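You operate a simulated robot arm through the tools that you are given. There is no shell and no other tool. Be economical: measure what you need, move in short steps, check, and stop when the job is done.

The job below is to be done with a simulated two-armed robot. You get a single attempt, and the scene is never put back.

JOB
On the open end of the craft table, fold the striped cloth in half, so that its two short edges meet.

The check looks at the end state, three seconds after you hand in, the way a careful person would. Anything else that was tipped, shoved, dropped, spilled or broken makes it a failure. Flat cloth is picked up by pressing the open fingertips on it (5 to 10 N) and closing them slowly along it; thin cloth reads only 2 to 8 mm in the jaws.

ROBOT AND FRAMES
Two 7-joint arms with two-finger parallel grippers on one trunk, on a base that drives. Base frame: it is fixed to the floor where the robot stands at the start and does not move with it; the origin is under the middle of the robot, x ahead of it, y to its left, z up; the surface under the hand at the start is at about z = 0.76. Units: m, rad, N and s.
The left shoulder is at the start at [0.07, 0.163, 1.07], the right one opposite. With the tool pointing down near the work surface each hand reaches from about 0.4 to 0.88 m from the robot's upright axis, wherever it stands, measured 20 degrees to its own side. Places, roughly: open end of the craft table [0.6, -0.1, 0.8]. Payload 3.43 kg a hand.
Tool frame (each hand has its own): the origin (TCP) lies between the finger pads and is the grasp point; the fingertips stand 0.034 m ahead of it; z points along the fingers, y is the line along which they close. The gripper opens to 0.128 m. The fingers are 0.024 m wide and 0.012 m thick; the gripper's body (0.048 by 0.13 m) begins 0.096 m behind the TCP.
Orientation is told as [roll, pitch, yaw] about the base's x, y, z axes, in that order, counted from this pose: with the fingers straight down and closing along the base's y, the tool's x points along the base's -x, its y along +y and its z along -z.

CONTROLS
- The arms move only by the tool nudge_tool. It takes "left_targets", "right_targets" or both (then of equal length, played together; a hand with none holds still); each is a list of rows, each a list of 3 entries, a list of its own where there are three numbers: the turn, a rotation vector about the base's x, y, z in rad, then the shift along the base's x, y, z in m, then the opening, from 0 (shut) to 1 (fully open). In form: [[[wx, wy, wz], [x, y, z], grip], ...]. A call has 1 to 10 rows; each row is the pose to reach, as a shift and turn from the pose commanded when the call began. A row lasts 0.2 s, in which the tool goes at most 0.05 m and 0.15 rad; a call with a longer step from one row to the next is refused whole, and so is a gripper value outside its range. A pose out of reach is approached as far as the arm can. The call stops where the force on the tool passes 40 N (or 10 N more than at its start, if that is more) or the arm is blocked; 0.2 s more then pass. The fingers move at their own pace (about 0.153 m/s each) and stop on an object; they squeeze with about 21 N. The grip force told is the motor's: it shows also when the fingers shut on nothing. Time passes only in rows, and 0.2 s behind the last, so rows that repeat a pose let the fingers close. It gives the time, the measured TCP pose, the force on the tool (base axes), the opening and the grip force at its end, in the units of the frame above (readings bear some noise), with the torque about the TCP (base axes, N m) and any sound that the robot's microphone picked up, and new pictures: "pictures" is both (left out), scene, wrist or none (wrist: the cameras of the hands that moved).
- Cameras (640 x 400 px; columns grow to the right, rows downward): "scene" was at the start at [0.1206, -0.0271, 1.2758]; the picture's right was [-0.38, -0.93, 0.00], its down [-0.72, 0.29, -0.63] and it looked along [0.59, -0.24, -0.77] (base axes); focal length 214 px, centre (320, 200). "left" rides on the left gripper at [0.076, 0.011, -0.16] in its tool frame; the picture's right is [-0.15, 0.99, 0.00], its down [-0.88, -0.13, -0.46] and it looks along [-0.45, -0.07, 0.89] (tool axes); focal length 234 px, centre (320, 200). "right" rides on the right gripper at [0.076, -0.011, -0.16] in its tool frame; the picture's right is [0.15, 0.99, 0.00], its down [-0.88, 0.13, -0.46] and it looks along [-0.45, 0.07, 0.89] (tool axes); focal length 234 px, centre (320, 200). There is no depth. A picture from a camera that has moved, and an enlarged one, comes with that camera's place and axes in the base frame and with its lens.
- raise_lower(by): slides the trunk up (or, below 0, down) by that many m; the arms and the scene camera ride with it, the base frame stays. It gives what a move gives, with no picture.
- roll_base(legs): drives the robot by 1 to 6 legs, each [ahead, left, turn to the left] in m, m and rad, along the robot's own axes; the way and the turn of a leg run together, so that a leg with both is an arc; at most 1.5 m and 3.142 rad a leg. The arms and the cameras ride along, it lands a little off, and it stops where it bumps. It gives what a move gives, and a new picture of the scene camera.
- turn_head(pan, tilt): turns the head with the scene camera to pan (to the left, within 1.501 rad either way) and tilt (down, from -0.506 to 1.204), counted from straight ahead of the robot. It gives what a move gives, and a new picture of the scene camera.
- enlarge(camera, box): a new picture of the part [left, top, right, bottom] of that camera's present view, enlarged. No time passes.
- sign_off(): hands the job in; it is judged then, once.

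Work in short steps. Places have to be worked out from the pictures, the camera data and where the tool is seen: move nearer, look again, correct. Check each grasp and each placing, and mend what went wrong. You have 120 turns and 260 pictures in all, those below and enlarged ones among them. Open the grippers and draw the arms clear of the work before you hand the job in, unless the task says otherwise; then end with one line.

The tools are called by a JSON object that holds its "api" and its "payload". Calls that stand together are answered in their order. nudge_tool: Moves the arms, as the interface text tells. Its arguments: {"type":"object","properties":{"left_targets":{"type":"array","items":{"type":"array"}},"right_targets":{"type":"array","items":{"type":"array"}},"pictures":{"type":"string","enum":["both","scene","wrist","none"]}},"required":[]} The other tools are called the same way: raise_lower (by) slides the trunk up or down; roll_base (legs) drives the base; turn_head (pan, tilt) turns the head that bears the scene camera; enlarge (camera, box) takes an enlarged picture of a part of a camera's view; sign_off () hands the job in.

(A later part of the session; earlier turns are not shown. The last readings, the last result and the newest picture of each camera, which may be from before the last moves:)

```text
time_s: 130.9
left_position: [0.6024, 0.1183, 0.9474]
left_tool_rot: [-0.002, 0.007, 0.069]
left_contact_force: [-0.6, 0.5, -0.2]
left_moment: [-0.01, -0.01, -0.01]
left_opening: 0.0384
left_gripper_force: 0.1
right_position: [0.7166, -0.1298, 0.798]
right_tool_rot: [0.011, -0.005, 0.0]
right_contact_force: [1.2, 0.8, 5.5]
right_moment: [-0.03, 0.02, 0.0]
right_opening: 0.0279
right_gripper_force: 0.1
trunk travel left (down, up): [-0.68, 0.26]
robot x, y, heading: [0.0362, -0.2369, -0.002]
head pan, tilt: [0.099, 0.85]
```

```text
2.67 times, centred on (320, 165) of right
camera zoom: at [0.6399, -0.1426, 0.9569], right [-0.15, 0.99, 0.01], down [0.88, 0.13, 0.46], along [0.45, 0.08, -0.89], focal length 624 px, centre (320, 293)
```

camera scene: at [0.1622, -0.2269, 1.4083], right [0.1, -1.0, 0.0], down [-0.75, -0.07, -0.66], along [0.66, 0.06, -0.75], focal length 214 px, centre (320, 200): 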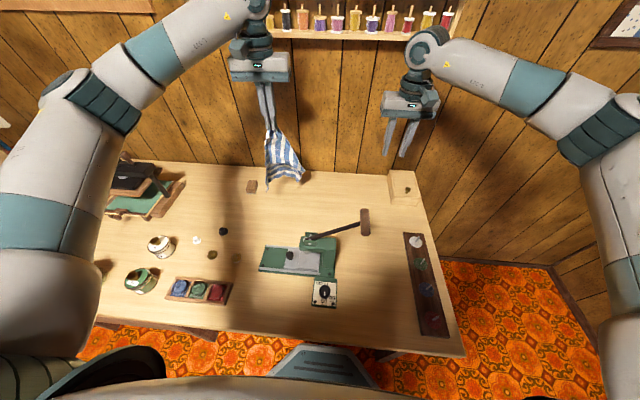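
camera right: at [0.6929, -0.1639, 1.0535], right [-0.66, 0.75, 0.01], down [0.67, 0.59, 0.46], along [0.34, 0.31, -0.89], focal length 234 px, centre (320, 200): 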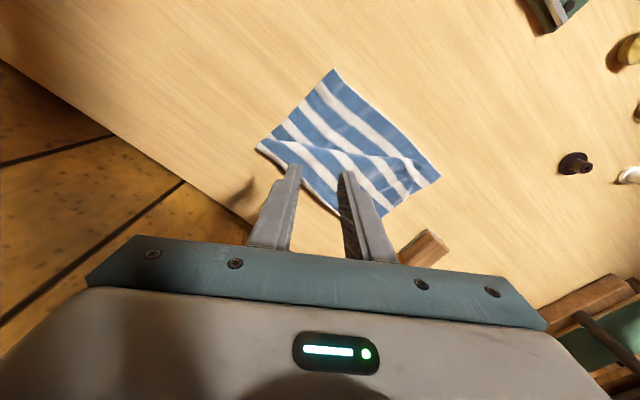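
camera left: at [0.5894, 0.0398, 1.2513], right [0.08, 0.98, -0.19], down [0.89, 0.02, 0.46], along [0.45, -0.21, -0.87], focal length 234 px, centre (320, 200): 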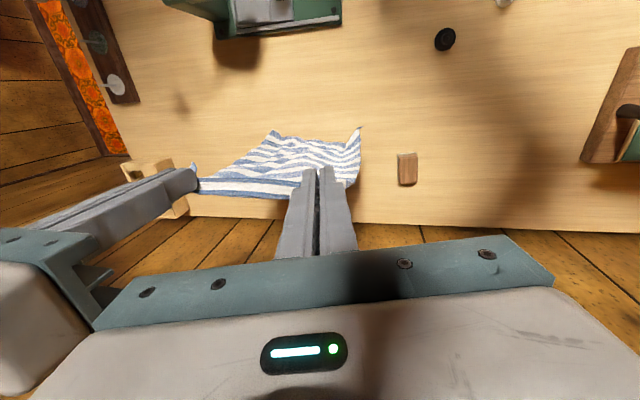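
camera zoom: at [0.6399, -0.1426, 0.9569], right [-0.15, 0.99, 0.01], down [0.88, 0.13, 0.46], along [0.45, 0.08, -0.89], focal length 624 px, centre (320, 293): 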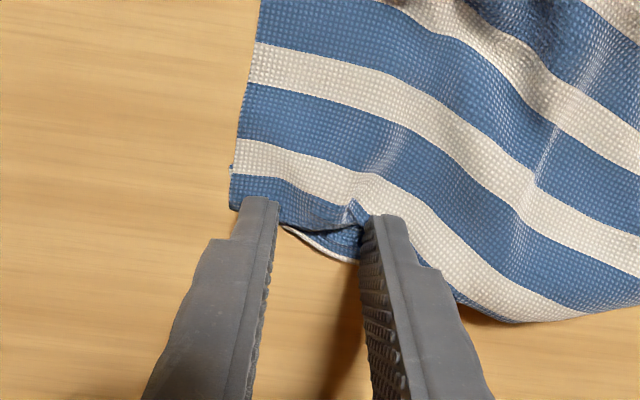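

The edge is barely under the tips. I'll shift 9 mm toward -x, press, close, and lift.

{"api": "nudge_tool", "payload": {"right_targets": [[[0, 0, 0], [0, 0.0, 0.006], 0.22], [[0, 0, 0], [-0.009, 0.001, 0.006], 0.22], [[0, 0, 0], [-0.009, 0.001, -0.0005], 0.22], [[0, 0, 0], [-0.009, 0.001, -0.001], 0.16], [[0, 0, 0], [-0.009, 0.001, -0.001], 0.1], [[0, 0, 0], [-0.009, 0.001, -0.001], 0.04], [[0, 0, 0], [-0.009, 0.001, -0.001], 0.0], [[0, 0, 0], [-0.009, 0.001, -0.001], 0.0], [[0, 0, 0], [-0.009, 0.001, -0.001], 0.0], [[0, 0, 0], [-0.009, 0.001, 0.035], 0.0]], "pictures": "none"}}

{"api": "nudge_tool", "payload": {"right_targets": [[[0, 0, 0], [-0.005, 0, 0.045], 0.0], [[0, 0, 0], [-0.01, 0.0, 0.09], 0.0], [[0, 0, 0], [-0.015, 0, 0.13], 0.0], [[0, 0, 0], [-0.02, 0, 0.16], 0.0], [[0, 0, 0], [-0.02, 0, 0.16], 0.0]], "pictures": "none"}}

{"api": "enlarge", "payload": {"camera": "scene", "box": [220, 120, 380, 220]}}

{"api": "enlarge", "payload": {"camera": "right", "box": [200, 20, 520, 220]}}

```text
time_s: 133.1
left_position: [0.6028, 0.1188, 0.9463]
left_tool_rot: [0.0, 0.005, 0.068]
left_contact_force: [0.5, -0.2, 0.5]
left_moment: [-0.01, 0.0, 0.01]
left_opening: 0.0383
left_gripper_force: 0.1
right_position: [0.7048, -0.1289, 0.8307]
right_tool_rot: [0.007, 0.0, -0.002]
right_contact_force: [0.0, 0.5, 0.0]
right_moment: [-0.01, -0.01, 0.01]
right_opening: 0.0029
right_gripper_force: 21.3
trunk travel left (down, up): [-0.68, 0.26]
robot x, y, heading: [0.0341, -0.237, -0.004]
head pan, tilt: [0.099, 0.85]
```

```text
time_s: 134.3
left_position: [0.6026, 0.1189, 0.9465]
left_tool_rot: [0.0, 0.009, 0.069]
left_contact_force: [-0.4, -0.5, -0.6]
left_moment: [0.03, 0.02, 0.0]
left_opening: 0.0382
left_gripper_force: 0.0
right_position: [0.6884, -0.1274, 0.9921]
right_tool_rot: [0.011, -0.001, 0.002]
right_contact_force: [0.3, -0.4, -0.7]
right_moment: [-0.03, -0.01, 0.01]
right_opening: 0.0029
right_gripper_force: 20.9
trunk travel left (down, up): [-0.68, 0.26]
robot x, y, heading: [0.0363, -0.2345, 0.002]
head pan, tilt: [0.099, 0.85]
```

```text
4.00 times, centred on (300, 170) of scene
camera zoom: at [0.1622, -0.227, 1.4083], right [0.1, -1.0, 0.0], down [-0.75, -0.07, -0.66], along [0.66, 0.06, -0.75], focal length 858 px, centre (400, 320)
```

zoom: 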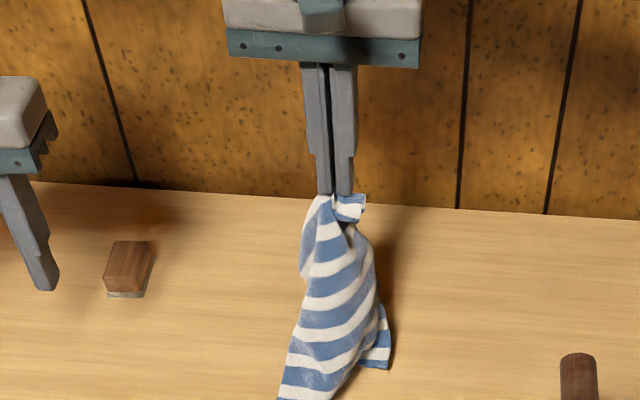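

```text
2.00 times, centred on (360, 120) of right
camera zoom: at [0.6135, -0.1405, 1.1508], right [-0.15, 0.99, 0.01], down [0.88, 0.13, 0.46], along [0.45, 0.08, -0.89], focal length 468 px, centre (240, 360)
```

zoom: 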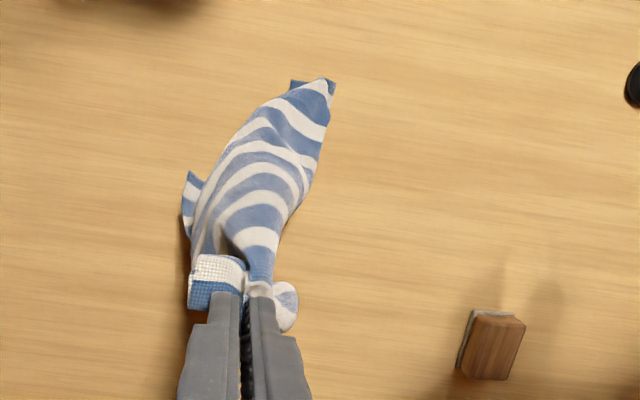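

Lifting A freed both B (≈.655,-.17) and C (≈.584,-.10), and both have their short-edge ends facing me. I'll lay A back toward +x and release, leaving B and C exposed for a two-handed hang.

{"api": "nudge_tool", "payload": {"right_targets": [[[0, 0, 0], [0.015, 0.005, -0.04], 0.0], [[0, 0, 0], [0.03, 0.01, -0.08], 0.0], [[0, 0, 0], [0.04, 0.015, -0.115], 0.0], [[0, 0, 0], [0.05, 0.015, -0.15], 0.0], [[0, 0, 0], [0.052, 0.015, -0.175], 0.0], [[0, 0, 0], [0.052, 0.015, -0.175], 0.3], [[0, 0, 0], [0.052, 0.015, -0.175], 0.3], [[0, 0, 0], [0.052, 0.01, -0.13], 0.3], [[0, 0, 0], [0.045, -0.02, -0.1], 0.3], [[0, 0, 0], [0.025, -0.05, -0.07], 0.3]], "pictures": "none"}}

{"api": "enlarge", "payload": {"camera": "right", "box": [240, 0, 560, 200]}}

{"api": "enlarge", "payload": {"camera": "left", "box": [40, 20, 360, 220]}}

```text
time_s: 136.5
left_position: [0.6019, 0.1171, 0.9476]
left_tool_rot: [-0.001, 0.006, 0.067]
left_contact_force: [-0.2, 0.0, -0.1]
left_moment: [0.01, -0.04, -0.06]
left_opening: 0.0382
left_gripper_force: 0.1
right_position: [0.711, -0.1786, 0.923]
right_tool_rot: [0.011, -0.004, 0.002]
right_contact_force: [-0.4, 0.5, 0.7]
right_moment: [0.0, -0.02, -0.02]
right_opening: 0.0384
right_gripper_force: 0.0
trunk travel left (down, up): [-0.68, 0.26]
robot x, y, heading: [0.03, -0.2358, -0.001]
head pan, tilt: [0.099, 0.85]
```

```text
2.00 times, centred on (400, 100) of right
camera zoom: at [0.6354, -0.1938, 1.0819], right [-0.15, 0.99, 0.01], down [0.88, 0.13, 0.46], along [0.45, 0.08, -0.89], focal length 468 px, centre (160, 400)
```

zoom: 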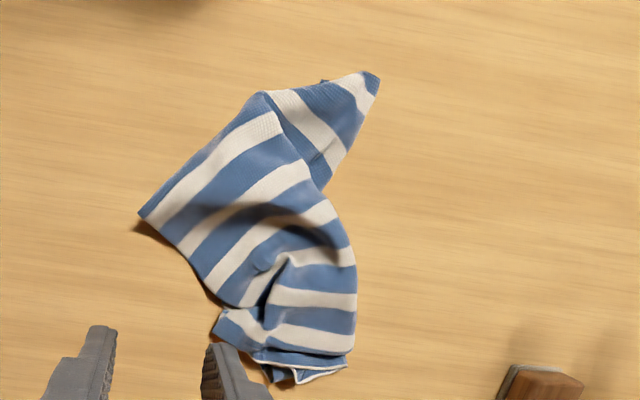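

```text
2.00 times, centred on (200, 120) of left
camera zoom: at [0.5266, 0.1245, 1.1095], right [0.08, 1.0, 0.0], down [0.89, -0.07, 0.45], along [0.45, -0.04, -0.89], focal length 468 px, centre (560, 360)
```

zoom: 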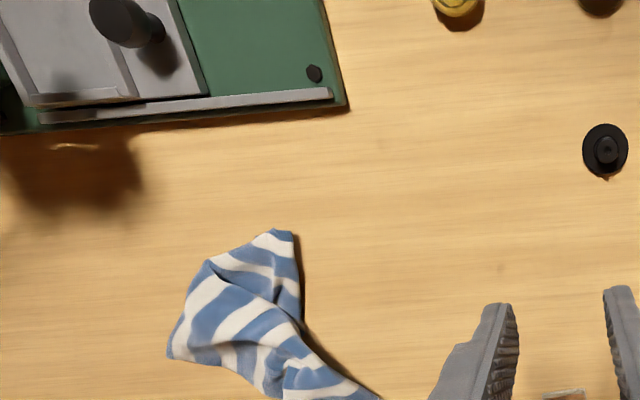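

B is now exposed flat at (.666,-.198), with its short edge running toward C (.575,-.076). I'll pinch B with the right hand, aligned to the edge (yaw 0.88), at (.641,-.178).

{"api": "nudge_tool", "payload": {"right_targets": [[[0, 0, 0.15], [-0.012, 0, 0], 0.22], [[0, 0, 0.3], [-0.024, 0, 0], 0.22], [[0, 0, 0.45], [-0.036, 0, -0.02], 0.22], [[0, 0, 0.6], [-0.048, 0, -0.04], 0.22], [[0, 0, 0.75], [-0.06, 0, -0.07], 0.22], [[0, 0, 0.88], [-0.069, 0.001, -0.1], 0.22], [[0, 0, 0.88], [-0.069, 0.001, -0.118], 0.22], [[0, 0, 0.88], [-0.069, 0.001, -0.125], 0.22]], "pictures": "none"}}

{"api": "enlarge", "payload": {"camera": "right", "box": [200, 90, 440, 240]}}

```text
time_s: 138.3
left_position: [0.6025, 0.1196, 0.948]
left_tool_rot: [0.001, 0.006, 0.068]
left_contact_force: [0.4, 0.1, -0.4]
left_moment: [0.02, 0.0, 0.01]
left_opening: 0.0386
left_gripper_force: 0.1
right_position: [0.6417, -0.1771, 0.7961]
right_tool_rot: [0.01, -0.005, 0.879]
right_contact_force: [0.0, 0.2, 1.5]
right_moment: [-0.01, -0.03, 0.01]
right_opening: 0.028
right_gripper_force: 0.1
trunk travel left (down, up): [-0.68, 0.26]
robot x, y, heading: [0.0368, -0.2335, -0.003]
head pan, tilt: [0.099, 0.85]
```

```text
2.67 times, centred on (320, 165) of right
camera zoom: at [0.6039, -0.2453, 0.9561], right [-0.86, 0.52, 0.01], down [0.46, 0.76, 0.46], along [0.23, 0.4, -0.89], focal length 624 px, centre (320, 293)
```

zoom: 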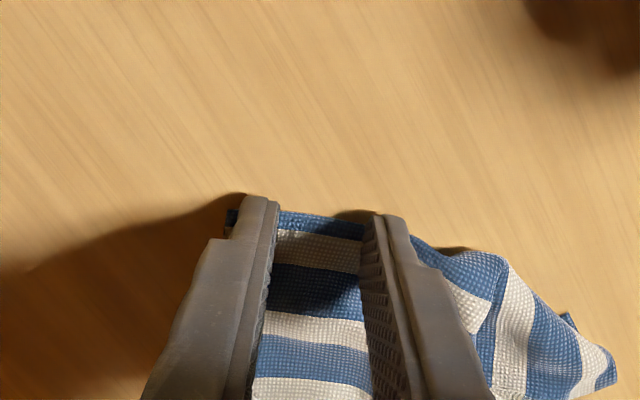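

Well placed. I'll close, then swing B toward -y with the yaw returning to 0, which straightens the edge along y.

{"api": "nudge_tool", "payload": {"right_targets": [[[0, 0, 0], [0, 0, -0.0012], 0.15], [[0, 0, 0], [0, 0, -0.0012], 0.08], [[0, 0, 0], [0, 0, -0.0012], 0.02], [[0, 0, 0], [0, 0, -0.0012], 0.0], [[0, 0, 0], [0, 0, -0.0012], 0.0], [[0, 0, 0], [0, 0, -0.0012], 0.0], [[0, 0, 0], [0, 0, 0.02], 0.0]], "pictures": "none"}}

{"api": "nudge_tool", "payload": {"right_targets": [[[0, 0, -0.15], [0.0, -0.008, 0.01], 0.0], [[0, 0, -0.3], [0.0, -0.018, 0.02], 0.0], [[0, 0, -0.45], [-0.005, -0.028, 0.02], 0.0], [[0, 0, -0.6], [-0.01, -0.038, 0.015], 0.0], [[0, 0, -0.75], [-0.015, -0.048, 0.01], 0.0], [[0, 0, -0.88], [-0.02, -0.055, 0.005], 0.0]], "pictures": "none"}}

{"api": "enlarge", "payload": {"camera": "right", "box": [240, 40, 560, 240]}}

{"api": "enlarge", "payload": {"camera": "left", "box": [40, 20, 360, 220]}}

```text
time_s: 139.9
left_position: [0.6018, 0.1187, 0.9482]
left_tool_rot: [0.0, 0.004, 0.067]
left_contact_force: [-0.6, -0.6, -0.2]
left_moment: [0.01, 0.0, 0.02]
left_opening: 0.0384
left_gripper_force: 0.0
right_position: [0.6418, -0.1773, 0.815]
right_tool_rot: [0.01, 0.001, 0.88]
right_contact_force: [0.2, -0.7, 0.0]
right_moment: [0.01, 0.0, 0.0]
right_opening: 0.0031
right_gripper_force: 21.2
trunk travel left (down, up): [-0.68, 0.26]
robot x, y, heading: [0.0343, -0.2343, -0.005]
head pan, tilt: [0.099, 0.85]
```

```text
time_s: 141.3
left_position: [0.6021, 0.1189, 0.9484]
left_tool_rot: [0.0, 0.005, 0.069]
left_contact_force: [-0.1, 0.1, 0.5]
left_moment: [-0.02, 0.0, 0.01]
left_opening: 0.0385
left_gripper_force: 0.1
right_position: [0.623, -0.2335, 0.8215]
right_tool_rot: [0.01, -0.002, -0.003]
right_contact_force: [0.4, 0.1, 0.9]
right_moment: [-0.01, 0.0, 0.01]
right_opening: 0.0028
right_gripper_force: 21.2
trunk travel left (down, up): [-0.68, 0.26]
robot x, y, heading: [0.0316, -0.2362, -0.004]
head pan, tilt: [0.099, 0.85]
```

```text
2.00 times, centred on (400, 140) of right
camera zoom: at [0.5471, -0.247, 0.9808], right [-0.14, 0.99, 0.01], down [0.88, 0.12, 0.46], along [0.45, 0.07, -0.89], focal length 468 px, centre (160, 320)
```

zoom: 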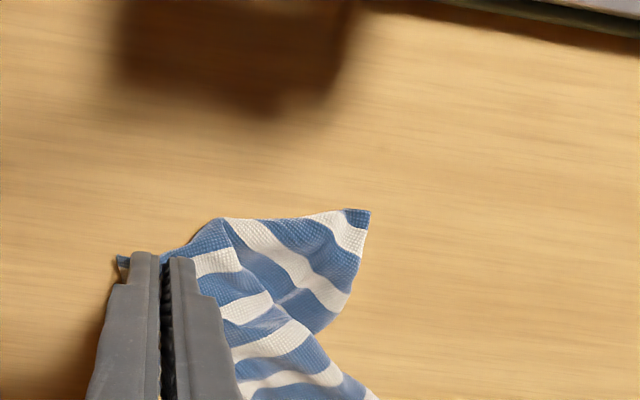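

```text
2.00 times, centred on (200, 120) of left
camera zoom: at [0.5275, 0.1254, 1.1087], right [0.08, 1.0, 0.0], down [0.89, -0.07, 0.45], along [0.45, -0.04, -0.89], focal length 468 px, centre (560, 360)
```

zoom: 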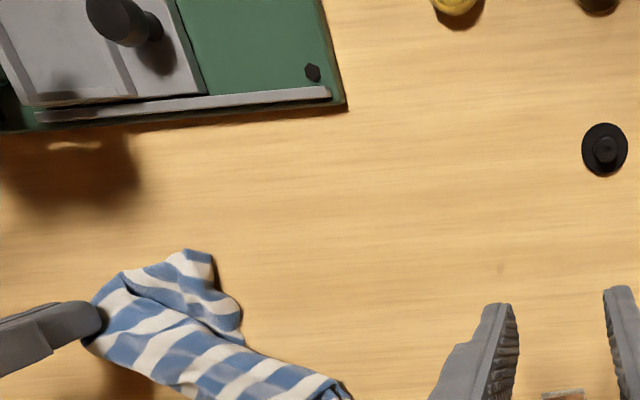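

C's tip is at (.585,-.143), too close to the right hand. I'll lean the right hand to -y and pull B by (+.05,-.04) so both hands fit and C moves away from the press.

{"api": "nudge_tool", "payload": {"right_targets": [[[0.1, 0, 0], [0.01, -0.008, 0.005], 0.0], [[0.2, 0, 0], [0.02, -0.016, 0.005], 0.0], [[0.3, 0, 0], [0.03, -0.024, 0.005], 0.0], [[0.4, 0, 0], [0.04, -0.032, 0.005], 0.0], [[0.45, 0, 0], [0.05, -0.04, 0.005], 0.0]], "left_targets": [[[-0.1, 0, 0], [0, -0.02, -0.01], 0.2], [[-0.2, 0, 0], [0, -0.04, -0.02], 0.2], [[-0.3, 0, 0], [0, -0.06, -0.03], 0.2], [[-0.4, 0, 0], [0, -0.08, -0.04], 0.2], [[-0.5, 0, 0], [0, -0.1, -0.05], 0.2]], "pictures": "none"}}

{"api": "enlarge", "payload": {"camera": "left", "box": [40, 20, 360, 220]}}

{"api": "enlarge", "payload": {"camera": "scene", "box": [240, 150, 360, 225]}}

```text
time_s: 142.5
left_position: [0.6059, 0.0168, 0.8979]
left_tool_rot: [-0.501, 0.038, 0.056]
left_contact_force: [-0.2, -0.3, 0.2]
left_moment: [0.03, 0.05, 0.03]
left_opening: 0.0257
left_gripper_force: 0.1
right_position: [0.6732, -0.2726, 0.8258]
right_tool_rot: [0.461, -0.002, 0.0]
right_contact_force: [0.8, -0.1, 0.3]
right_moment: [-0.04, -0.01, -0.01]
right_opening: 0.003
right_gripper_force: 21.0
trunk travel left (down, up): [-0.68, 0.26]
robot x, y, heading: [0.0354, -0.2359, 0.002]
head pan, tilt: [0.099, 0.85]
```

```text
2.00 times, centred on (200, 120) of left
camera zoom: at [0.5309, 0.1004, 1.0366], right [0.08, 0.87, -0.48], down [0.89, 0.16, 0.43], along [0.45, -0.46, -0.77], focal length 468 px, centre (560, 360)
```

zoom: 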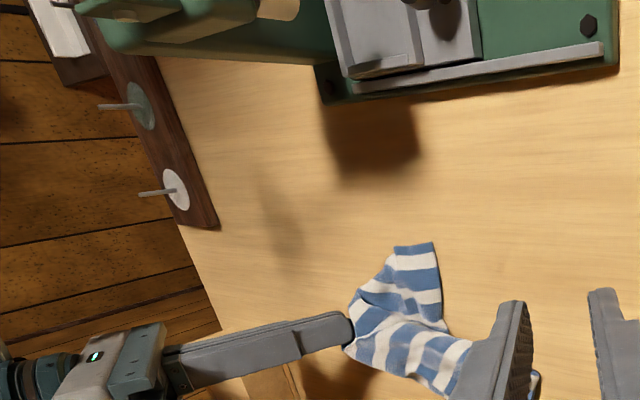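

```text
5.33 times, centred on (300, 188) of scene
camera zoom: at [0.162, -0.2271, 1.4084], right [0.1, -1.0, 0.0], down [-0.75, -0.07, -0.66], along [0.66, 0.06, -0.75], focal length 1144 px, centre (427, 267)
```

zoom: 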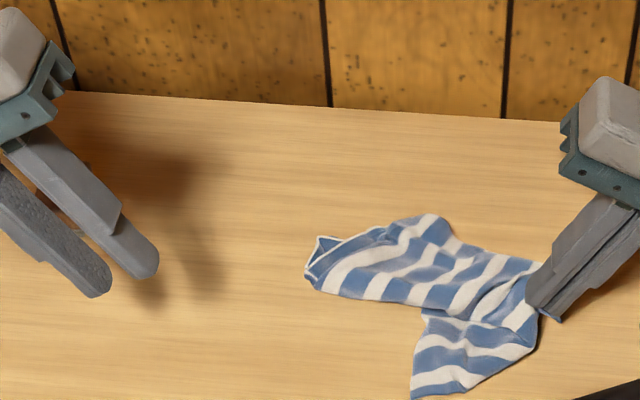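

C's edge end is exposed at (.604,-.163) to (.61,-.206). I'll bring the left hand, leaning only -0.2, over (.609,-.18) and down near contact.

{"api": "nudge_tool", "payload": {"left_targets": [[[0.1, 0, 0], [0, -0.04, 0], 0.18], [[0.2, 0, 0], [0.001, -0.08, 0], 0.18], [[0.3, 0, 0], [0.002, -0.12, 0], 0.18], [[0.3, 0, 0], [0.003, -0.16, -0.01], 0.18], [[0.3, 0, 0], [0.003, -0.19, -0.03], 0.18], [[0.3, 0, 0], [0.003, -0.196, -0.065], 0.18], [[0.3, 0, 0], [0.003, -0.196, -0.09], 0.18]], "pictures": "none"}}

{"api": "enlarge", "payload": {"camera": "left", "box": [200, 90, 440, 240]}}

```text
time_s: 144.1
left_position: [0.6115, -0.1807, 0.8061]
left_tool_rot: [-0.201, 0.018, 0.067]
left_contact_force: [-0.7, -0.5, 0.3]
left_moment: [-0.01, -0.02, -0.01]
left_opening: 0.0229
left_gripper_force: 0.0
right_position: [0.6727, -0.2729, 0.8262]
right_tool_rot: [0.461, -0.002, 0.0]
right_contact_force: [0.3, 0.6, -0.6]
right_moment: [-0.04, -0.02, 0.0]
right_opening: 0.0029
right_gripper_force: 21.0
trunk travel left (down, up): [-0.68, 0.26]
robot x, y, heading: [0.0313, -0.2308, -0.001]
head pan, tilt: [0.099, 0.85]
```

```text
2.67 times, centred on (320, 165) of left
camera zoom: at [0.536, -0.1411, 0.9632], right [0.08, 0.98, -0.2], down [0.89, 0.02, 0.46], along [0.45, -0.21, -0.87], focal length 624 px, centre (320, 293)
```

zoom: 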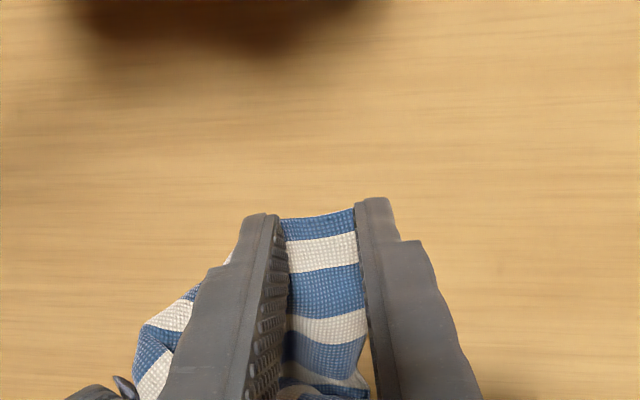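

The edge is bracketed. I'll close on it, then lift both hands together.

{"api": "nudge_tool", "payload": {"left_targets": [[[0, 0, 0], [0, 0, -0.006], 0.18], [[0, 0, 0], [0, 0, -0.0095], 0.18], [[0, 0, 0], [0, 0, -0.0095], 0.1], [[0, 0, 0], [0, 0, -0.0095], 0.03], [[0, 0, 0], [0, 0, -0.0095], 0.0], [[0, 0, 0], [0, 0, -0.0095], 0.0], [[0, 0, 0], [0, 0, -0.0095], 0.0], [[0, 0, 0], [0, 0, 0.02], 0.0]], "pictures": "none"}}

{"api": "nudge_tool", "payload": {"left_targets": [[[0, 0, 0], [0.005, 0.005, 0.03], 0.0], [[0, 0, 0], [0.01, 0.012, 0.065], 0.0], [[0, 0, 0], [0.015, 0.02, 0.1], 0.0], [[0, 0, 0], [0.02, 0.03, 0.135], 0.0], [[0, 0, 0], [0.025, 0.04, 0.17], 0.0], [[0, 0, 0], [0.03, 0.05, 0.205], 0.0], [[0, 0, 0], [0.03, 0.06, 0.24], 0.0], [[0, 0, 0], [0.03, 0.07, 0.265], 0.0]], "right_targets": [[[0, 0, 0], [0, 0, 0.03], 0.0], [[-0.05, 0, 0], [-0.005, 0.002, 0.065], 0.0], [[-0.1, 0, 0], [-0.01, 0.005, 0.1], 0.0], [[-0.15, 0, 0], [-0.015, 0.01, 0.135], 0.0], [[-0.2, 0, 0], [-0.02, 0.015, 0.17], 0.0], [[-0.25, 0, 0], [-0.025, 0.02, 0.205], 0.0], [[-0.3, 0, 0], [-0.03, 0.025, 0.235], 0.0], [[-0.35, 0, 0], [-0.03, 0.03, 0.255], 0.0]], "pictures": "none"}}

{"api": "enlarge", "payload": {"camera": "scene", "box": [220, 80, 420, 205]}}

```text
time_s: 145.9
left_position: [0.6086, -0.1797, 0.8278]
left_tool_rot: [-0.202, 0.018, 0.064]
left_contact_force: [0.6, -0.1, 0.4]
left_moment: [-0.02, -0.03, 0.01]
left_opening: 0.0016
left_gripper_force: 20.7
right_position: [0.673, -0.2743, 0.8256]
right_tool_rot: [0.461, -0.001, -0.003]
right_contact_force: [0.9, -0.2, 0.5]
right_moment: [-0.02, 0.0, 0.02]
right_opening: 0.0031
right_gripper_force: 20.9
trunk travel left (down, up): [-0.68, 0.26]
robot x, y, heading: [0.034, -0.2362, -0.004]
head pan, tilt: [0.099, 0.85]
```

```text
time_s: 147.7
left_position: [0.6396, -0.1079, 1.0913]
left_tool_rot: [-0.2, 0.02, 0.066]
left_contact_force: [-0.8, -0.3, 0.5]
left_moment: [-0.06, 0.01, 0.01]
left_opening: 0.0019
left_gripper_force: 20.8
right_position: [0.6399, -0.242, 1.0804]
right_tool_rot: [0.108, -0.001, 0.0]
right_contact_force: [-1.0, -0.1, 0.4]
right_moment: [0.02, -0.01, 0.0]
right_opening: 0.0031
right_gripper_force: 20.9
trunk travel left (down, up): [-0.68, 0.26]
robot x, y, heading: [0.0341, -0.2351, -0.001]
head pan, tilt: [0.099, 0.85]
```

```text
3.20 times, centred on (320, 142) of scene
camera zoom: at [0.1611, -0.226, 1.4084], right [0.1, -1.0, 0.0], down [-0.75, -0.07, -0.66], along [0.66, 0.06, -0.75], focal length 686 px, centre (320, 384)
```

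zoom: 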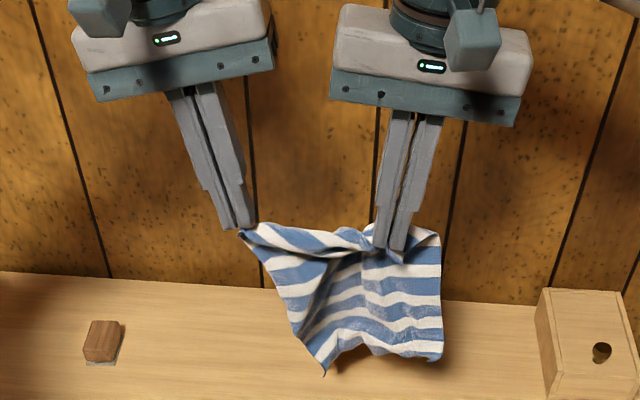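

Both corners are held and the cloth hangs free. I'll shift to y≈-.03/-.19 to pull the edge taut and keep clear of the lever, move to x≈.605, and lower so the bottom edge touches.

{"api": "nudge_tool", "payload": {"left_targets": [[[0, 0, 0], [-0.01, 0.018, 0], 0.0], [[0, 0, 0], [-0.02, 0.036, 0], 0.0], [[0, 0, 0], [-0.03, 0.054, -0.003], 0.0], [[0, 0, 0], [-0.035, 0.07, -0.006], 0.0], [[0, 0, 0], [-0.035, 0.076, -0.008], 0.0], [[0, 0, 0], [-0.035, 0.076, -0.008], 0.0], [[0, 0, 0], [-0.035, 0.076, -0.02], 0.0], [[0, 0, 0], [-0.035, 0.076, -0.033], 0.0]], "right_targets": [[[0, 0, 0], [-0.01, 0.014, 0], 0.0], [[0, 0, 0], [-0.02, 0.028, 0], 0.0], [[0, 0, 0], [-0.03, 0.042, 0], 0.0], [[0, 0, 0], [-0.035, 0.052, 0], 0.0], [[0, 0, 0], [-0.035, 0.052, 0], 0.0], [[0, 0, 0], [-0.035, 0.052, 0], 0.0], [[0, 0, 0], [-0.035, 0.052, -0.012], 0.0], [[0, 0, 0], [-0.035, 0.052, -0.025], 0.0]], "pictures": "none"}}

{"api": "enlarge", "payload": {"camera": "scene", "box": [220, 110, 420, 235]}}

{"api": "enlarge", "payload": {"camera": "right", "box": [240, 50, 560, 250]}}

```text
time_s: 149.5
left_position: [0.6044, -0.0325, 1.0605]
left_tool_rot: [-0.201, 0.019, 0.065]
left_contact_force: [-0.6, -2.7, -0.8]
left_moment: [-0.07, 0.02, 0.02]
left_opening: 0.0018
left_gripper_force: 20.4
right_position: [0.6087, -0.1913, 1.0558]
right_tool_rot: [0.111, -0.001, 0.001]
right_contact_force: [-0.1, 2.2, 0.1]
right_moment: [0.11, 0.01, 0.06]
right_opening: 0.0028
right_gripper_force: 20.6
trunk travel left (down, up): [-0.68, 0.26]
robot x, y, heading: [0.0335, -0.2401, -0.003]
head pan, tilt: [0.099, 0.85]
```

```text
3.20 times, centred on (320, 172) of scene
camera zoom: at [0.1621, -0.2273, 1.4084], right [0.1, -1.0, 0.0], down [-0.75, -0.07, -0.66], along [0.66, 0.06, -0.75], focal length 686 px, centre (320, 288)
```

zoom: 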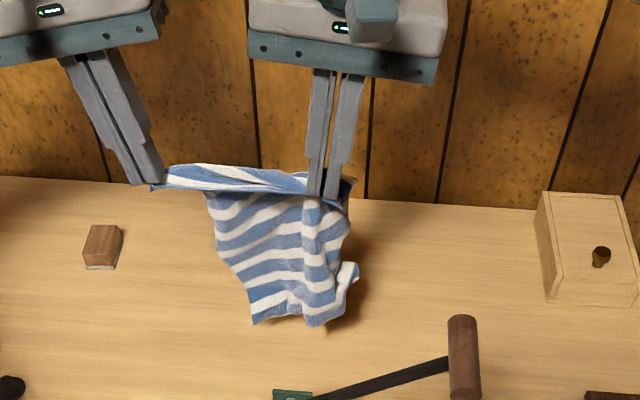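

```text
2.00 times, centred on (400, 150) of right
camera zoom: at [0.5313, -0.2206, 1.2129], right [-0.15, 0.98, 0.11], down [0.88, 0.08, 0.47], along [0.45, 0.16, -0.88], focal length 468 px, centre (160, 300)
```

zoom: 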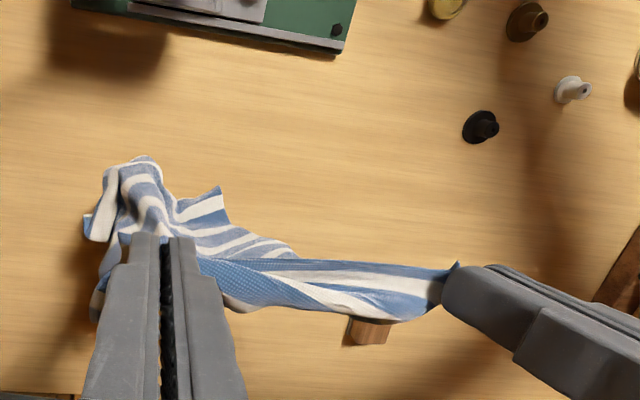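

At this separation the top edge has twisted into a rope. It hung open at 13 cm, so I'll relax to that and lift a little so it opens.

{"api": "nudge_tool", "payload": {"left_targets": [[[0, 0, 0], [0, -0.012, 0.015], 0.0], [[0, 0, 0], [0, -0.024, 0.03], 0.0], [[0, 0, 0], [0, -0.03, 0.04], 0.0], [[0, 0, 0], [0, -0.03, 0.04], 0.0], [[0, 0, 0], [0, -0.03, 0.04], 0.0]], "right_targets": [[[0, 0, 0], [0, 0, 0.015], 0.0], [[0, 0, 0], [0, 0, 0.03], 0.0], [[0, 0, 0], [0, 0, 0.04], 0.0], [[0, 0, 0], [0, 0, 0.04], 0.0], [[0, 0, 0], [0, 0, 0.04], 0.0]], "pictures": "none"}}

{"api": "enlarge", "payload": {"camera": "scene", "box": [240, 110, 360, 185]}}

{"api": "enlarge", "payload": {"camera": "right", "box": [240, 50, 560, 250]}}

```text
time_s: 150.7
left_position: [0.6045, -0.0629, 1.0983]
left_tool_rot: [-0.202, 0.018, 0.062]
left_contact_force: [-0.3, -0.6, -0.7]
left_moment: [-0.01, 0.02, 0.04]
left_opening: 0.002
left_gripper_force: 20.3
right_position: [0.6079, -0.1906, 1.0958]
right_tool_rot: [0.11, -0.003, -0.001]
right_contact_force: [-0.3, 0.0, -0.2]
right_moment: [-0.01, 0.02, -0.01]
right_opening: 0.0028
right_gripper_force: 21.2
trunk travel left (down, up): [-0.68, 0.26]
robot x, y, heading: [0.0342, -0.2366, -0.003]
head pan, tilt: [0.099, 0.85]
```

```text
5.33 times, centred on (300, 148) of scene
camera zoom: at [0.1615, -0.2271, 1.4084], right [0.1, -1.0, 0.0], down [-0.75, -0.07, -0.66], along [0.66, 0.06, -0.75], focal length 1144 px, centre (427, 480)
```

zoom: 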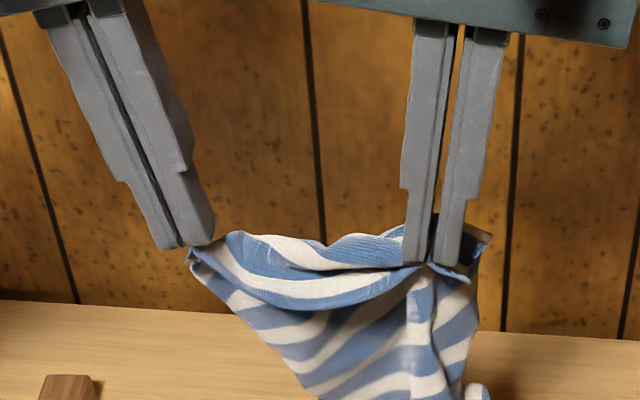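

```text
2.00 times, centred on (400, 150) of right
camera zoom: at [0.5314, -0.2203, 1.2539], right [-0.15, 0.98, 0.11], down [0.88, 0.08, 0.47], along [0.45, 0.16, -0.88], focal length 468 px, centre (160, 300)
```

zoom: 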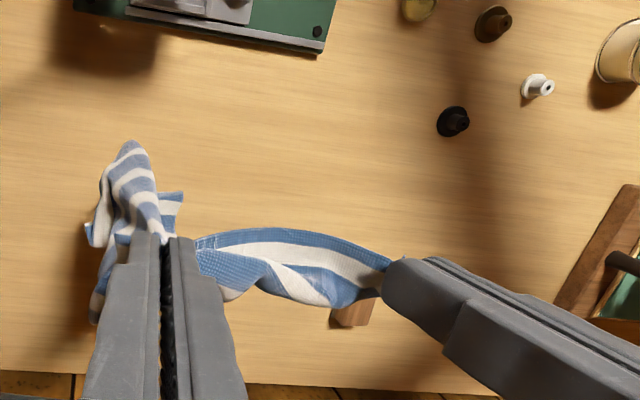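

I'm limited on turns, so I'll lay it now. I'll lower until the free edge drags, then move both hands +x while lowering with a little spread, which pulls the lower half flat.

{"api": "nudge_tool", "payload": {"left_targets": [[[0, 0, 0], [0, 0.01, -0.03], 0.0], [[0, 0, 0], [0.01, 0.015, -0.055], 0.0], [[0, 0, 0], [0.028, 0.018, -0.075], 0.0], [[0, 0, 0], [0.046, 0.02, -0.093], 0.0], [[0, 0, 0], [0.064, 0.02, -0.11], 0.0], [[0, 0, 0], [0.082, 0.02, -0.125], 0.0], [[0, 0, 0], [0.1, 0.02, -0.142], 0.0], [[0, 0, 0], [0.118, 0.02, -0.157], 0.0], [[0, 0, 0], [0.135, 0.02, -0.17], 0.0]], "right_targets": [[[0, 0, 0], [0, 0, -0.03], 0.0], [[0, 0, 0], [0.01, 0, -0.055], 0.0], [[0, 0, 0], [0.028, 0, -0.075], 0.0], [[0, 0, 0], [0.046, 0, -0.093], 0.0], [[0, 0, 0], [0.064, 0, -0.11], 0.0], [[0, 0, 0], [0.082, 0, -0.125], 0.0], [[0, 0, 0], [0.1, 0, -0.142], 0.0], [[0, 0, 0], [0.118, 0, -0.157], 0.0], [[0, 0, 0], [0.135, 0, -0.17], 0.0]], "pictures": "none"}}

{"api": "enlarge", "payload": {"camera": "scene", "box": [240, 140, 360, 215]}}

{"api": "enlarge", "payload": {"camera": "right", "box": [240, 50, 560, 250]}}

```text
time_s: 152.7
left_position: [0.7406, -0.0445, 0.9295]
left_tool_rot: [-0.203, 0.02, 0.066]
left_contact_force: [-0.1, -0.5, -0.3]
left_moment: [-0.03, 0.02, 0.0]
left_opening: 0.0018
left_gripper_force: 20.9
right_position: [0.7443, -0.1901, 0.9234]
right_tool_rot: [0.11, -0.001, 0.0]
right_contact_force: [0.1, -0.5, -0.1]
right_moment: [0.01, 0.04, 0.03]
right_opening: 0.0029
right_gripper_force: 21.1
trunk travel left (down, up): [-0.68, 0.26]
robot x, y, heading: [0.0338, -0.2347, 0.001]
head pan, tilt: [0.099, 0.85]
```

```text
5.33 times, centred on (300, 178) of scene
camera zoom: at [0.1629, -0.2269, 1.4083], right [0.1, -1.0, 0.0], down [-0.75, -0.07, -0.66], along [0.66, 0.06, -0.75], focal length 1144 px, centre (427, 320)
```

zoom: 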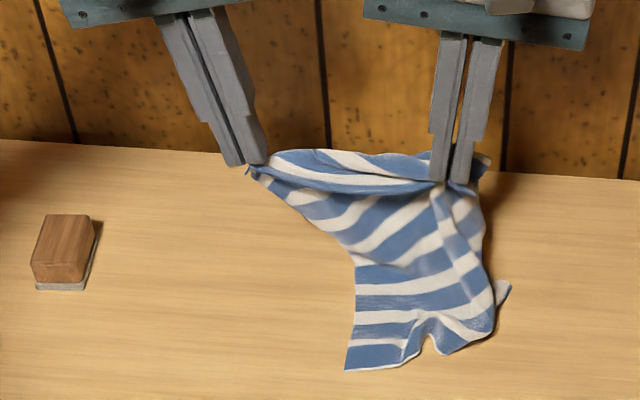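

```text
2.00 times, centred on (400, 150) of right
camera zoom: at [0.669, -0.2199, 1.0813], right [-0.15, 0.98, 0.11], down [0.88, 0.08, 0.47], along [0.45, 0.16, -0.88], focal length 468 px, centre (160, 300)
```

zoom: 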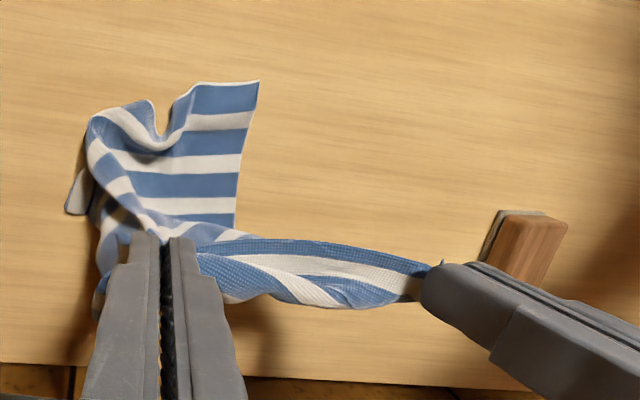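

D and part of the lower edge lie flat, but A is tucked under at -y. I'll lift, go back toward -x, lower, and drag again toward +x so the tucked corner trails out.

{"api": "nudge_tool", "payload": {"left_targets": [[[0, 0, 0], [-0.03, 0, 0.035], 0.0], [[0, 0, 0], [-0.06, 0, 0.075], 0.0], [[0, 0, 0], [-0.09, 0, 0.11], 0.0], [[0, 0, 0], [-0.125, 0, 0.12], 0.0], [[0, 0, 0], [-0.135, 0, 0.08], 0.0], [[0, 0, 0], [-0.12, 0, 0.04], 0.0], [[0, 0, 0], [-0.09, 0, 0.015], 0.0], [[0, 0, 0], [-0.06, 0, -0.005], 0.0], [[0, 0, 0], [-0.03, 0, -0.02], 0.0], [[0, 0, 0], [0, 0, -0.035], 0.0]], "right_targets": [[[0, 0, 0], [-0.03, 0, 0.035], 0.0], [[0, 0, 0], [-0.06, 0, 0.075], 0.0], [[0, 0, 0], [-0.09, 0, 0.11], 0.0], [[0, 0, 0], [-0.125, 0, 0.12], 0.0], [[0, 0, 0], [-0.135, 0, 0.08], 0.0], [[0, 0, 0], [-0.12, 0, 0.04], 0.0], [[0, 0, 0], [-0.09, 0, 0.015], 0.0], [[0, 0, 0], [-0.06, 0, -0.005], 0.0], [[0, 0, 0], [-0.03, 0, -0.02], 0.0], [[0, 0, 0], [0, 0, -0.035], 0.0]], "pictures": "none"}}

{"api": "enlarge", "payload": {"camera": "right", "box": [240, 20, 560, 220]}}

```text
time_s: 154.9
left_position: [0.7413, -0.0425, 0.8962]
left_tool_rot: [-0.2, 0.021, 0.065]
left_contact_force: [0.1, 0.2, 0.5]
left_moment: [-0.02, 0.01, -0.03]
left_opening: 0.0018
left_gripper_force: 20.6
right_position: [0.7437, -0.1906, 0.89]
right_tool_rot: [0.11, 0.001, 0.0]
right_contact_force: [0.0, -0.4, 0.3]
right_moment: [0.05, 0.02, -0.02]
right_opening: 0.0029
right_gripper_force: 21.3
trunk travel left (down, up): [-0.68, 0.26]
robot x, y, heading: [0.0314, -0.2376, -0.004]
head pan, tilt: [0.099, 0.85]
```

```text
2.00 times, centred on (400, 120) of right
camera zoom: at [0.6696, -0.2207, 1.0478], right [-0.15, 0.98, 0.11], down [0.88, 0.08, 0.47], along [0.45, 0.16, -0.88], focal length 468 px, centre (160, 360)
```

zoom: 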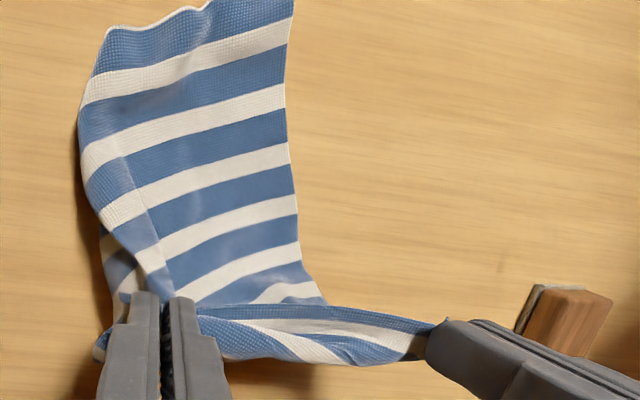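

It's opening, but A is still folded beneath the -y side. Dragging the cloth toward +y should make the underside trail out to -y.

{"api": "nudge_tool", "payload": {"left_targets": [[[0, 0, 0], [-0.005, 0.02, 0], 0.0], [[0, 0, 0], [-0.01, 0.04, 0], 0.0], [[0, 0, 0], [-0.015, 0.06, 0], 0.0], [[0, 0, 0], [-0.02, 0.08, 0], 0.0], [[0, 0, 0], [-0.025, 0.1, 0], 0.0]], "right_targets": [[[0, 0, 0], [-0.005, 0.02, -0.005], 0.0], [[0, 0, 0], [-0.01, 0.04, -0.01], 0.0], [[0, 0, 0], [-0.015, 0.06, -0.015], 0.0], [[0, 0, 0], [-0.02, 0.08, -0.02], 0.0], [[0, 0, 0], [-0.025, 0.1, -0.02], 0.0]], "pictures": "none"}}

{"api": "enlarge", "payload": {"camera": "right", "box": [180, 0, 500, 200]}}

```text
time_s: 156.1
left_position: [0.7129, 0.0555, 0.8938]
left_tool_rot: [-0.202, 0.019, 0.064]
left_contact_force: [-0.6, -0.8, -0.7]
left_moment: [-0.02, -0.02, 0.02]
left_opening: 0.0016
left_gripper_force: 20.8
right_position: [0.717, -0.0924, 0.8721]
right_tool_rot: [0.108, -0.002, -0.003]
right_contact_force: [0.2, 1.0, -0.4]
right_moment: [0.03, 0.0, -0.02]
right_opening: 0.0033
right_gripper_force: 21.4
trunk travel left (down, up): [-0.68, 0.26]
robot x, y, heading: [0.0339, -0.2369, 0.0]
head pan, tilt: [0.099, 0.85]
```

```text
2.00 times, centred on (340, 100) of right
camera zoom: at [0.6415, -0.1207, 1.0292], right [-0.15, 0.98, 0.11], down [0.88, 0.08, 0.47], along [0.45, 0.16, -0.88], focal length 468 px, centre (280, 400)
```

zoom: 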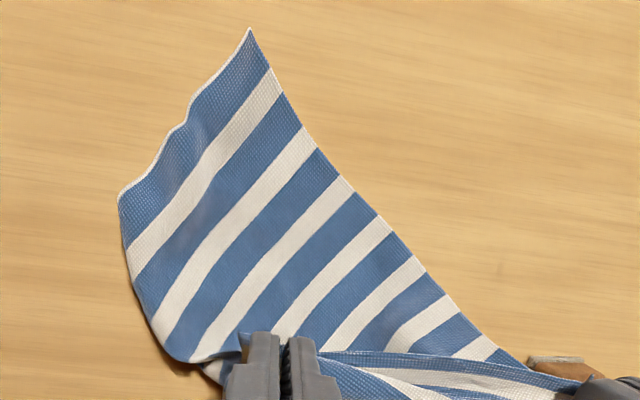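

Half the A–D edge is now straight. I'll raise both hands so A dangles free, then lower with a +x drag again.

{"api": "nudge_tool", "payload": {"left_targets": [[[0, 0, 0], [-0.02, -0.01, 0.045], 0.0], [[0, 0, 0], [-0.04, -0.02, 0.085], 0.0], [[0, 0, 0], [-0.06, -0.03, 0.125], 0.0], [[0, 0, 0], [-0.075, -0.03, 0.165], 0.0], [[0, 0, 0], [-0.075, -0.03, 0.165], 0.0], [[0, 0, 0], [-0.06, -0.025, 0.13], 0.0], [[0, 0, 0], [-0.04, -0.02, 0.095], 0.0], [[0, 0, 0], [-0.015, -0.02, 0.06], 0.0], [[0, 0, 0], [0.01, -0.02, 0.03], 0.0], [[0, 0, 0], [0.03, -0.02, 0.01], 0.0]], "right_targets": [[[0, 0, 0], [-0.02, -0.01, 0.045], 0.0], [[0, 0, 0], [-0.04, -0.02, 0.085], 0.0], [[0, 0, 0], [-0.06, -0.03, 0.13], 0.0], [[0, 0, 0], [-0.075, -0.03, 0.175], 0.0], [[0, 0, 0], [-0.075, -0.03, 0.18], 0.0], [[0, 0, 0], [-0.06, -0.025, 0.145], 0.0], [[0, 0, 0], [-0.04, -0.02, 0.11], 0.0], [[0, 0, 0], [-0.015, -0.02, 0.075], 0.0], [[0, 0, 0], [0.01, -0.02, 0.045], 0.0], [[0, 0, 0], [0.03, -0.02, 0.025], 0.0]], "pictures": "none"}}

{"api": "enlarge", "payload": {"camera": "right", "box": [180, 0, 500, 200]}}

{"api": "enlarge", "payload": {"camera": "scene", "box": [220, 140, 340, 215]}}

```text
refused: row 1 steps farther than a row can; nothing moved
```

```text
2.00 times, centred on (340, 100) of right
camera zoom: at [0.6415, -0.1207, 1.0292], right [-0.15, 0.98, 0.11], down [0.88, 0.08, 0.47], along [0.45, 0.16, -0.88], focal length 468 px, centre (280, 400)
```

zoom: 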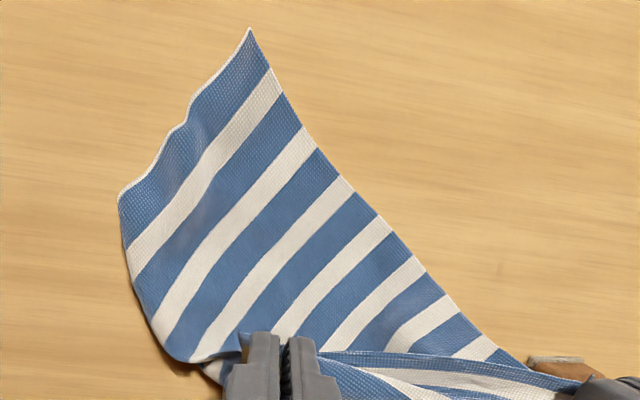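

```text
5.33 times, centred on (280, 178) of scene
camera zoom: at [0.1609, -0.2257, 1.4085], right [0.1, -1.0, 0.0], down [-0.75, -0.07, -0.66], along [0.66, 0.06, -0.75], focal length 1144 px, centre (533, 320)
```

zoom: 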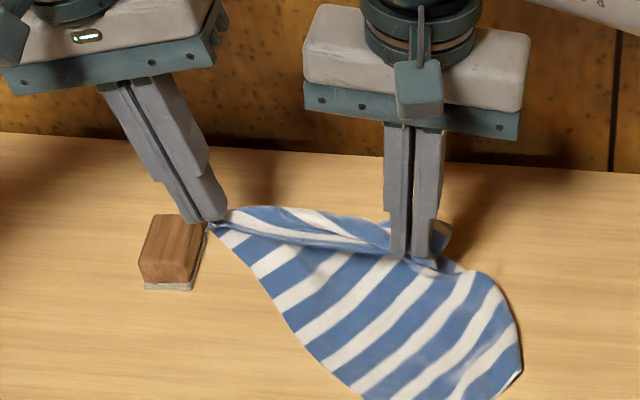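

I'm resending with slightly smaller steps.

{"api": "nudge_tool", "payload": {"left_targets": [[[0, 0, 0], [-0.02, -0.008, 0.04], 0.0], [[0, 0, 0], [-0.04, -0.016, 0.08], 0.0], [[0, 0, 0], [-0.06, -0.022, 0.12], 0.0], [[0, 0, 0], [-0.075, -0.03, 0.16], 0.0], [[0, 0, 0], [-0.075, -0.03, 0.165], 0.0], [[0, 0, 0], [-0.06, -0.025, 0.13], 0.0], [[0, 0, 0], [-0.04, -0.02, 0.095], 0.0], [[0, 0, 0], [-0.015, -0.02, 0.06], 0.0], [[0, 0, 0], [0.01, -0.02, 0.03], 0.0], [[0, 0, 0], [0.03, -0.02, 0.01], 0.0]], "right_targets": [[[0, 0, 0], [-0.02, -0.008, 0.042], 0.0], [[0, 0, 0], [-0.04, -0.016, 0.084], 0.0], [[0, 0, 0], [-0.06, -0.022, 0.126], 0.0], [[0, 0, 0], [-0.075, -0.03, 0.168], 0.0], [[0, 0, 0], [-0.075, -0.03, 0.18], 0.0], [[0, 0, 0], [-0.06, -0.025, 0.145], 0.0], [[0, 0, 0], [-0.04, -0.02, 0.11], 0.0], [[0, 0, 0], [-0.015, -0.02, 0.075], 0.0], [[0, 0, 0], [0.01, -0.02, 0.045], 0.0], [[0, 0, 0], [0.03, -0.02, 0.025], 0.0]], "pictures": "none"}}

{"api": "enlarge", "payload": {"camera": "right", "box": [180, 0, 500, 200]}}

{"api": "enlarge", "payload": {"camera": "scene", "box": [240, 140, 360, 215]}}

```text
time_s: 158.3
left_position: [0.7465, 0.0357, 0.9031]
left_tool_rot: [-0.201, 0.021, 0.064]
left_contact_force: [-0.2, 0.6, 0.4]
left_moment: [-0.01, 0.02, 0.04]
left_opening: 0.0016
left_gripper_force: 21.3
right_position: [0.748, -0.1108, 0.8959]
right_tool_rot: [0.109, -0.002, 0.0]
right_contact_force: [0.8, 0.2, 0.2]
right_moment: [0.02, 0.03, 0.01]
right_opening: 0.003
right_gripper_force: 21.3
trunk travel left (down, up): [-0.68, 0.26]
robot x, y, heading: [0.0331, -0.2376, -0.007]
head pan, tilt: [0.099, 0.85]
```

```text
2.00 times, centred on (340, 100) of right
camera zoom: at [0.6724, -0.1396, 1.0525], right [-0.15, 0.98, 0.11], down [0.88, 0.08, 0.47], along [0.45, 0.16, -0.88], focal length 468 px, centre (280, 400)
```

zoom: 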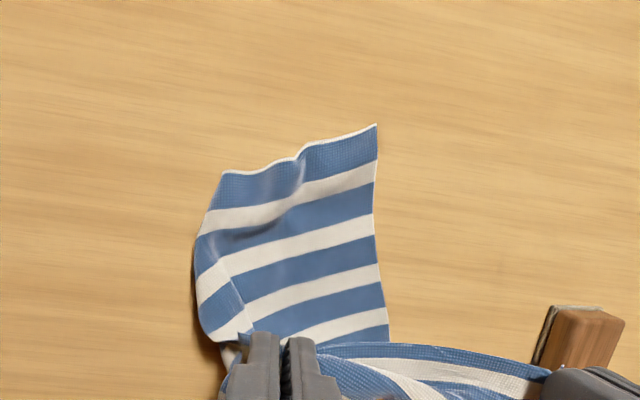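

```text
5.33 times, centred on (300, 178) of scene
camera zoom: at [0.1627, -0.2269, 1.4083], right [0.1, -1.0, 0.0], down [-0.75, -0.07, -0.66], along [0.66, 0.06, -0.75], focal length 1144 px, centre (427, 320)
```

zoom: 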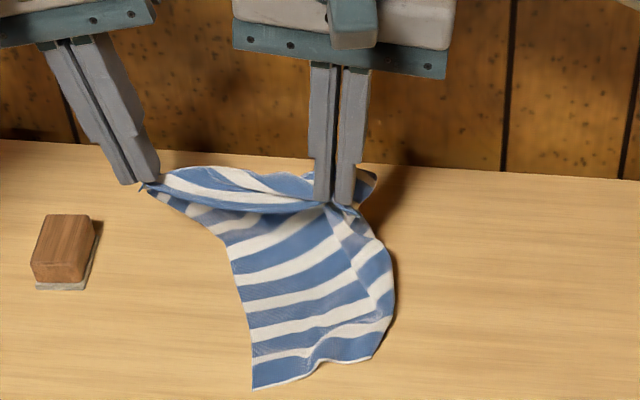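

C was taken upside-down, so there is a half twist between the hands. I'll set the edge down, release C with the left hand, keep B in the right, and look.

{"api": "nudge_tool", "payload": {"left_targets": [[[0, 0, 0], [-0.003, 0, -0.035], 0.0], [[0, 0, 0], [-0.006, 0, -0.07], 0.0], [[0, 0, 0], [-0.01, 0, -0.092], 0.0], [[0, 0, 0], [-0.01, 0, -0.096], 0.1], [[0, 0, 0], [-0.01, 0, -0.096], 0.3], [[0, 0, 0], [-0.01, 0.005, -0.06], 0.3], [[0, 0, 0], [-0.01, 0.015, -0.02], 0.3], [[0, 0, 0], [-0.01, 0.035, 0.02], 0.3], [[0, 0, 0], [-0.02, 0.06, 0.06], 0.3], [[0, 0, 0], [-0.04, 0.09, 0.09], 0.3]], "right_targets": [[[0, 0, 0], [-0.003, 0, -0.035], 0.0], [[0, 0, 0], [-0.006, 0, -0.065], 0.0], [[0, 0, 0], [-0.01, 0, -0.08], 0.0], [[0, 0, 0], [-0.01, 0, -0.08], 0.0], [[0, 0, 0], [-0.01, 0, -0.08], 0.0], [[0, 0, 0], [-0.01, 0, -0.08], 0.0], [[0, 0, 0], [-0.01, 0, -0.08], 0.0], [[0, 0, 0], [-0.01, 0, -0.08], 0.0], [[0, 0, 0], [-0.01, 0, -0.08], 0.0], [[0, 0, 0], [-0.01, 0, -0.08], 0.0]], "pictures": "none"}}

{"api": "enlarge", "payload": {"camera": "left", "box": [40, 40, 360, 240]}}

{"api": "enlarge", "payload": {"camera": "scene", "box": [240, 150, 360, 225]}}

```text
time_s: 160.5
left_position: [0.7031, 0.1269, 0.9959]
left_tool_rot: [-0.199, 0.018, 0.064]
left_contact_force: [0.3, 0.5, 0.9]
left_moment: [0.0, 0.0, -0.01]
left_opening: 0.0384
left_gripper_force: 0.0
right_position: [0.735, -0.1094, 0.816]
right_tool_rot: [0.11, -0.004, 0.0]
right_contact_force: [-0.1, 1.3, 0.2]
right_moment: [-0.02, -0.06, 0.0]
right_opening: 0.0029
right_gripper_force: 21.1
trunk travel left (down, up): [-0.68, 0.26]
robot x, y, heading: [0.0364, -0.2356, -0.007]
head pan, tilt: [0.099, 0.85]
```

```text
2.00 times, centred on (200, 140) of left
camera zoom: at [0.6282, 0.1657, 1.153], right [0.08, 0.98, -0.2], down [0.89, 0.02, 0.46], along [0.45, -0.21, -0.87], focal length 468 px, centre (560, 320)
```

zoom: 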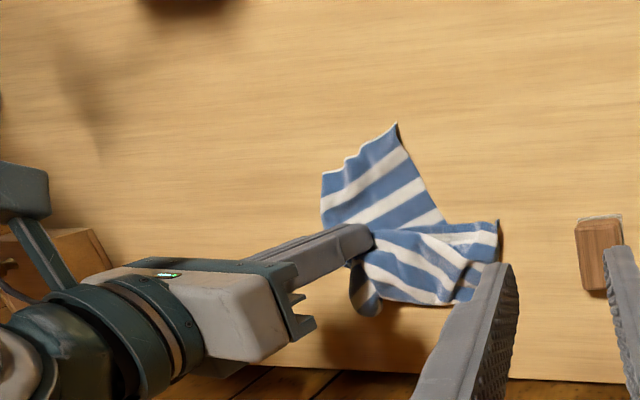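

```text
5.33 times, centred on (300, 188) of scene
camera zoom: at [0.1599, -0.2259, 1.4085], right [0.1, -1.0, 0.0], down [-0.75, -0.07, -0.66], along [0.66, 0.06, -0.75], focal length 1144 px, centre (427, 267)
```

zoom: 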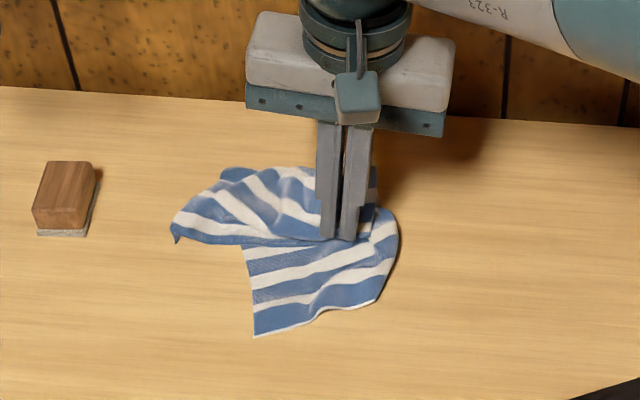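

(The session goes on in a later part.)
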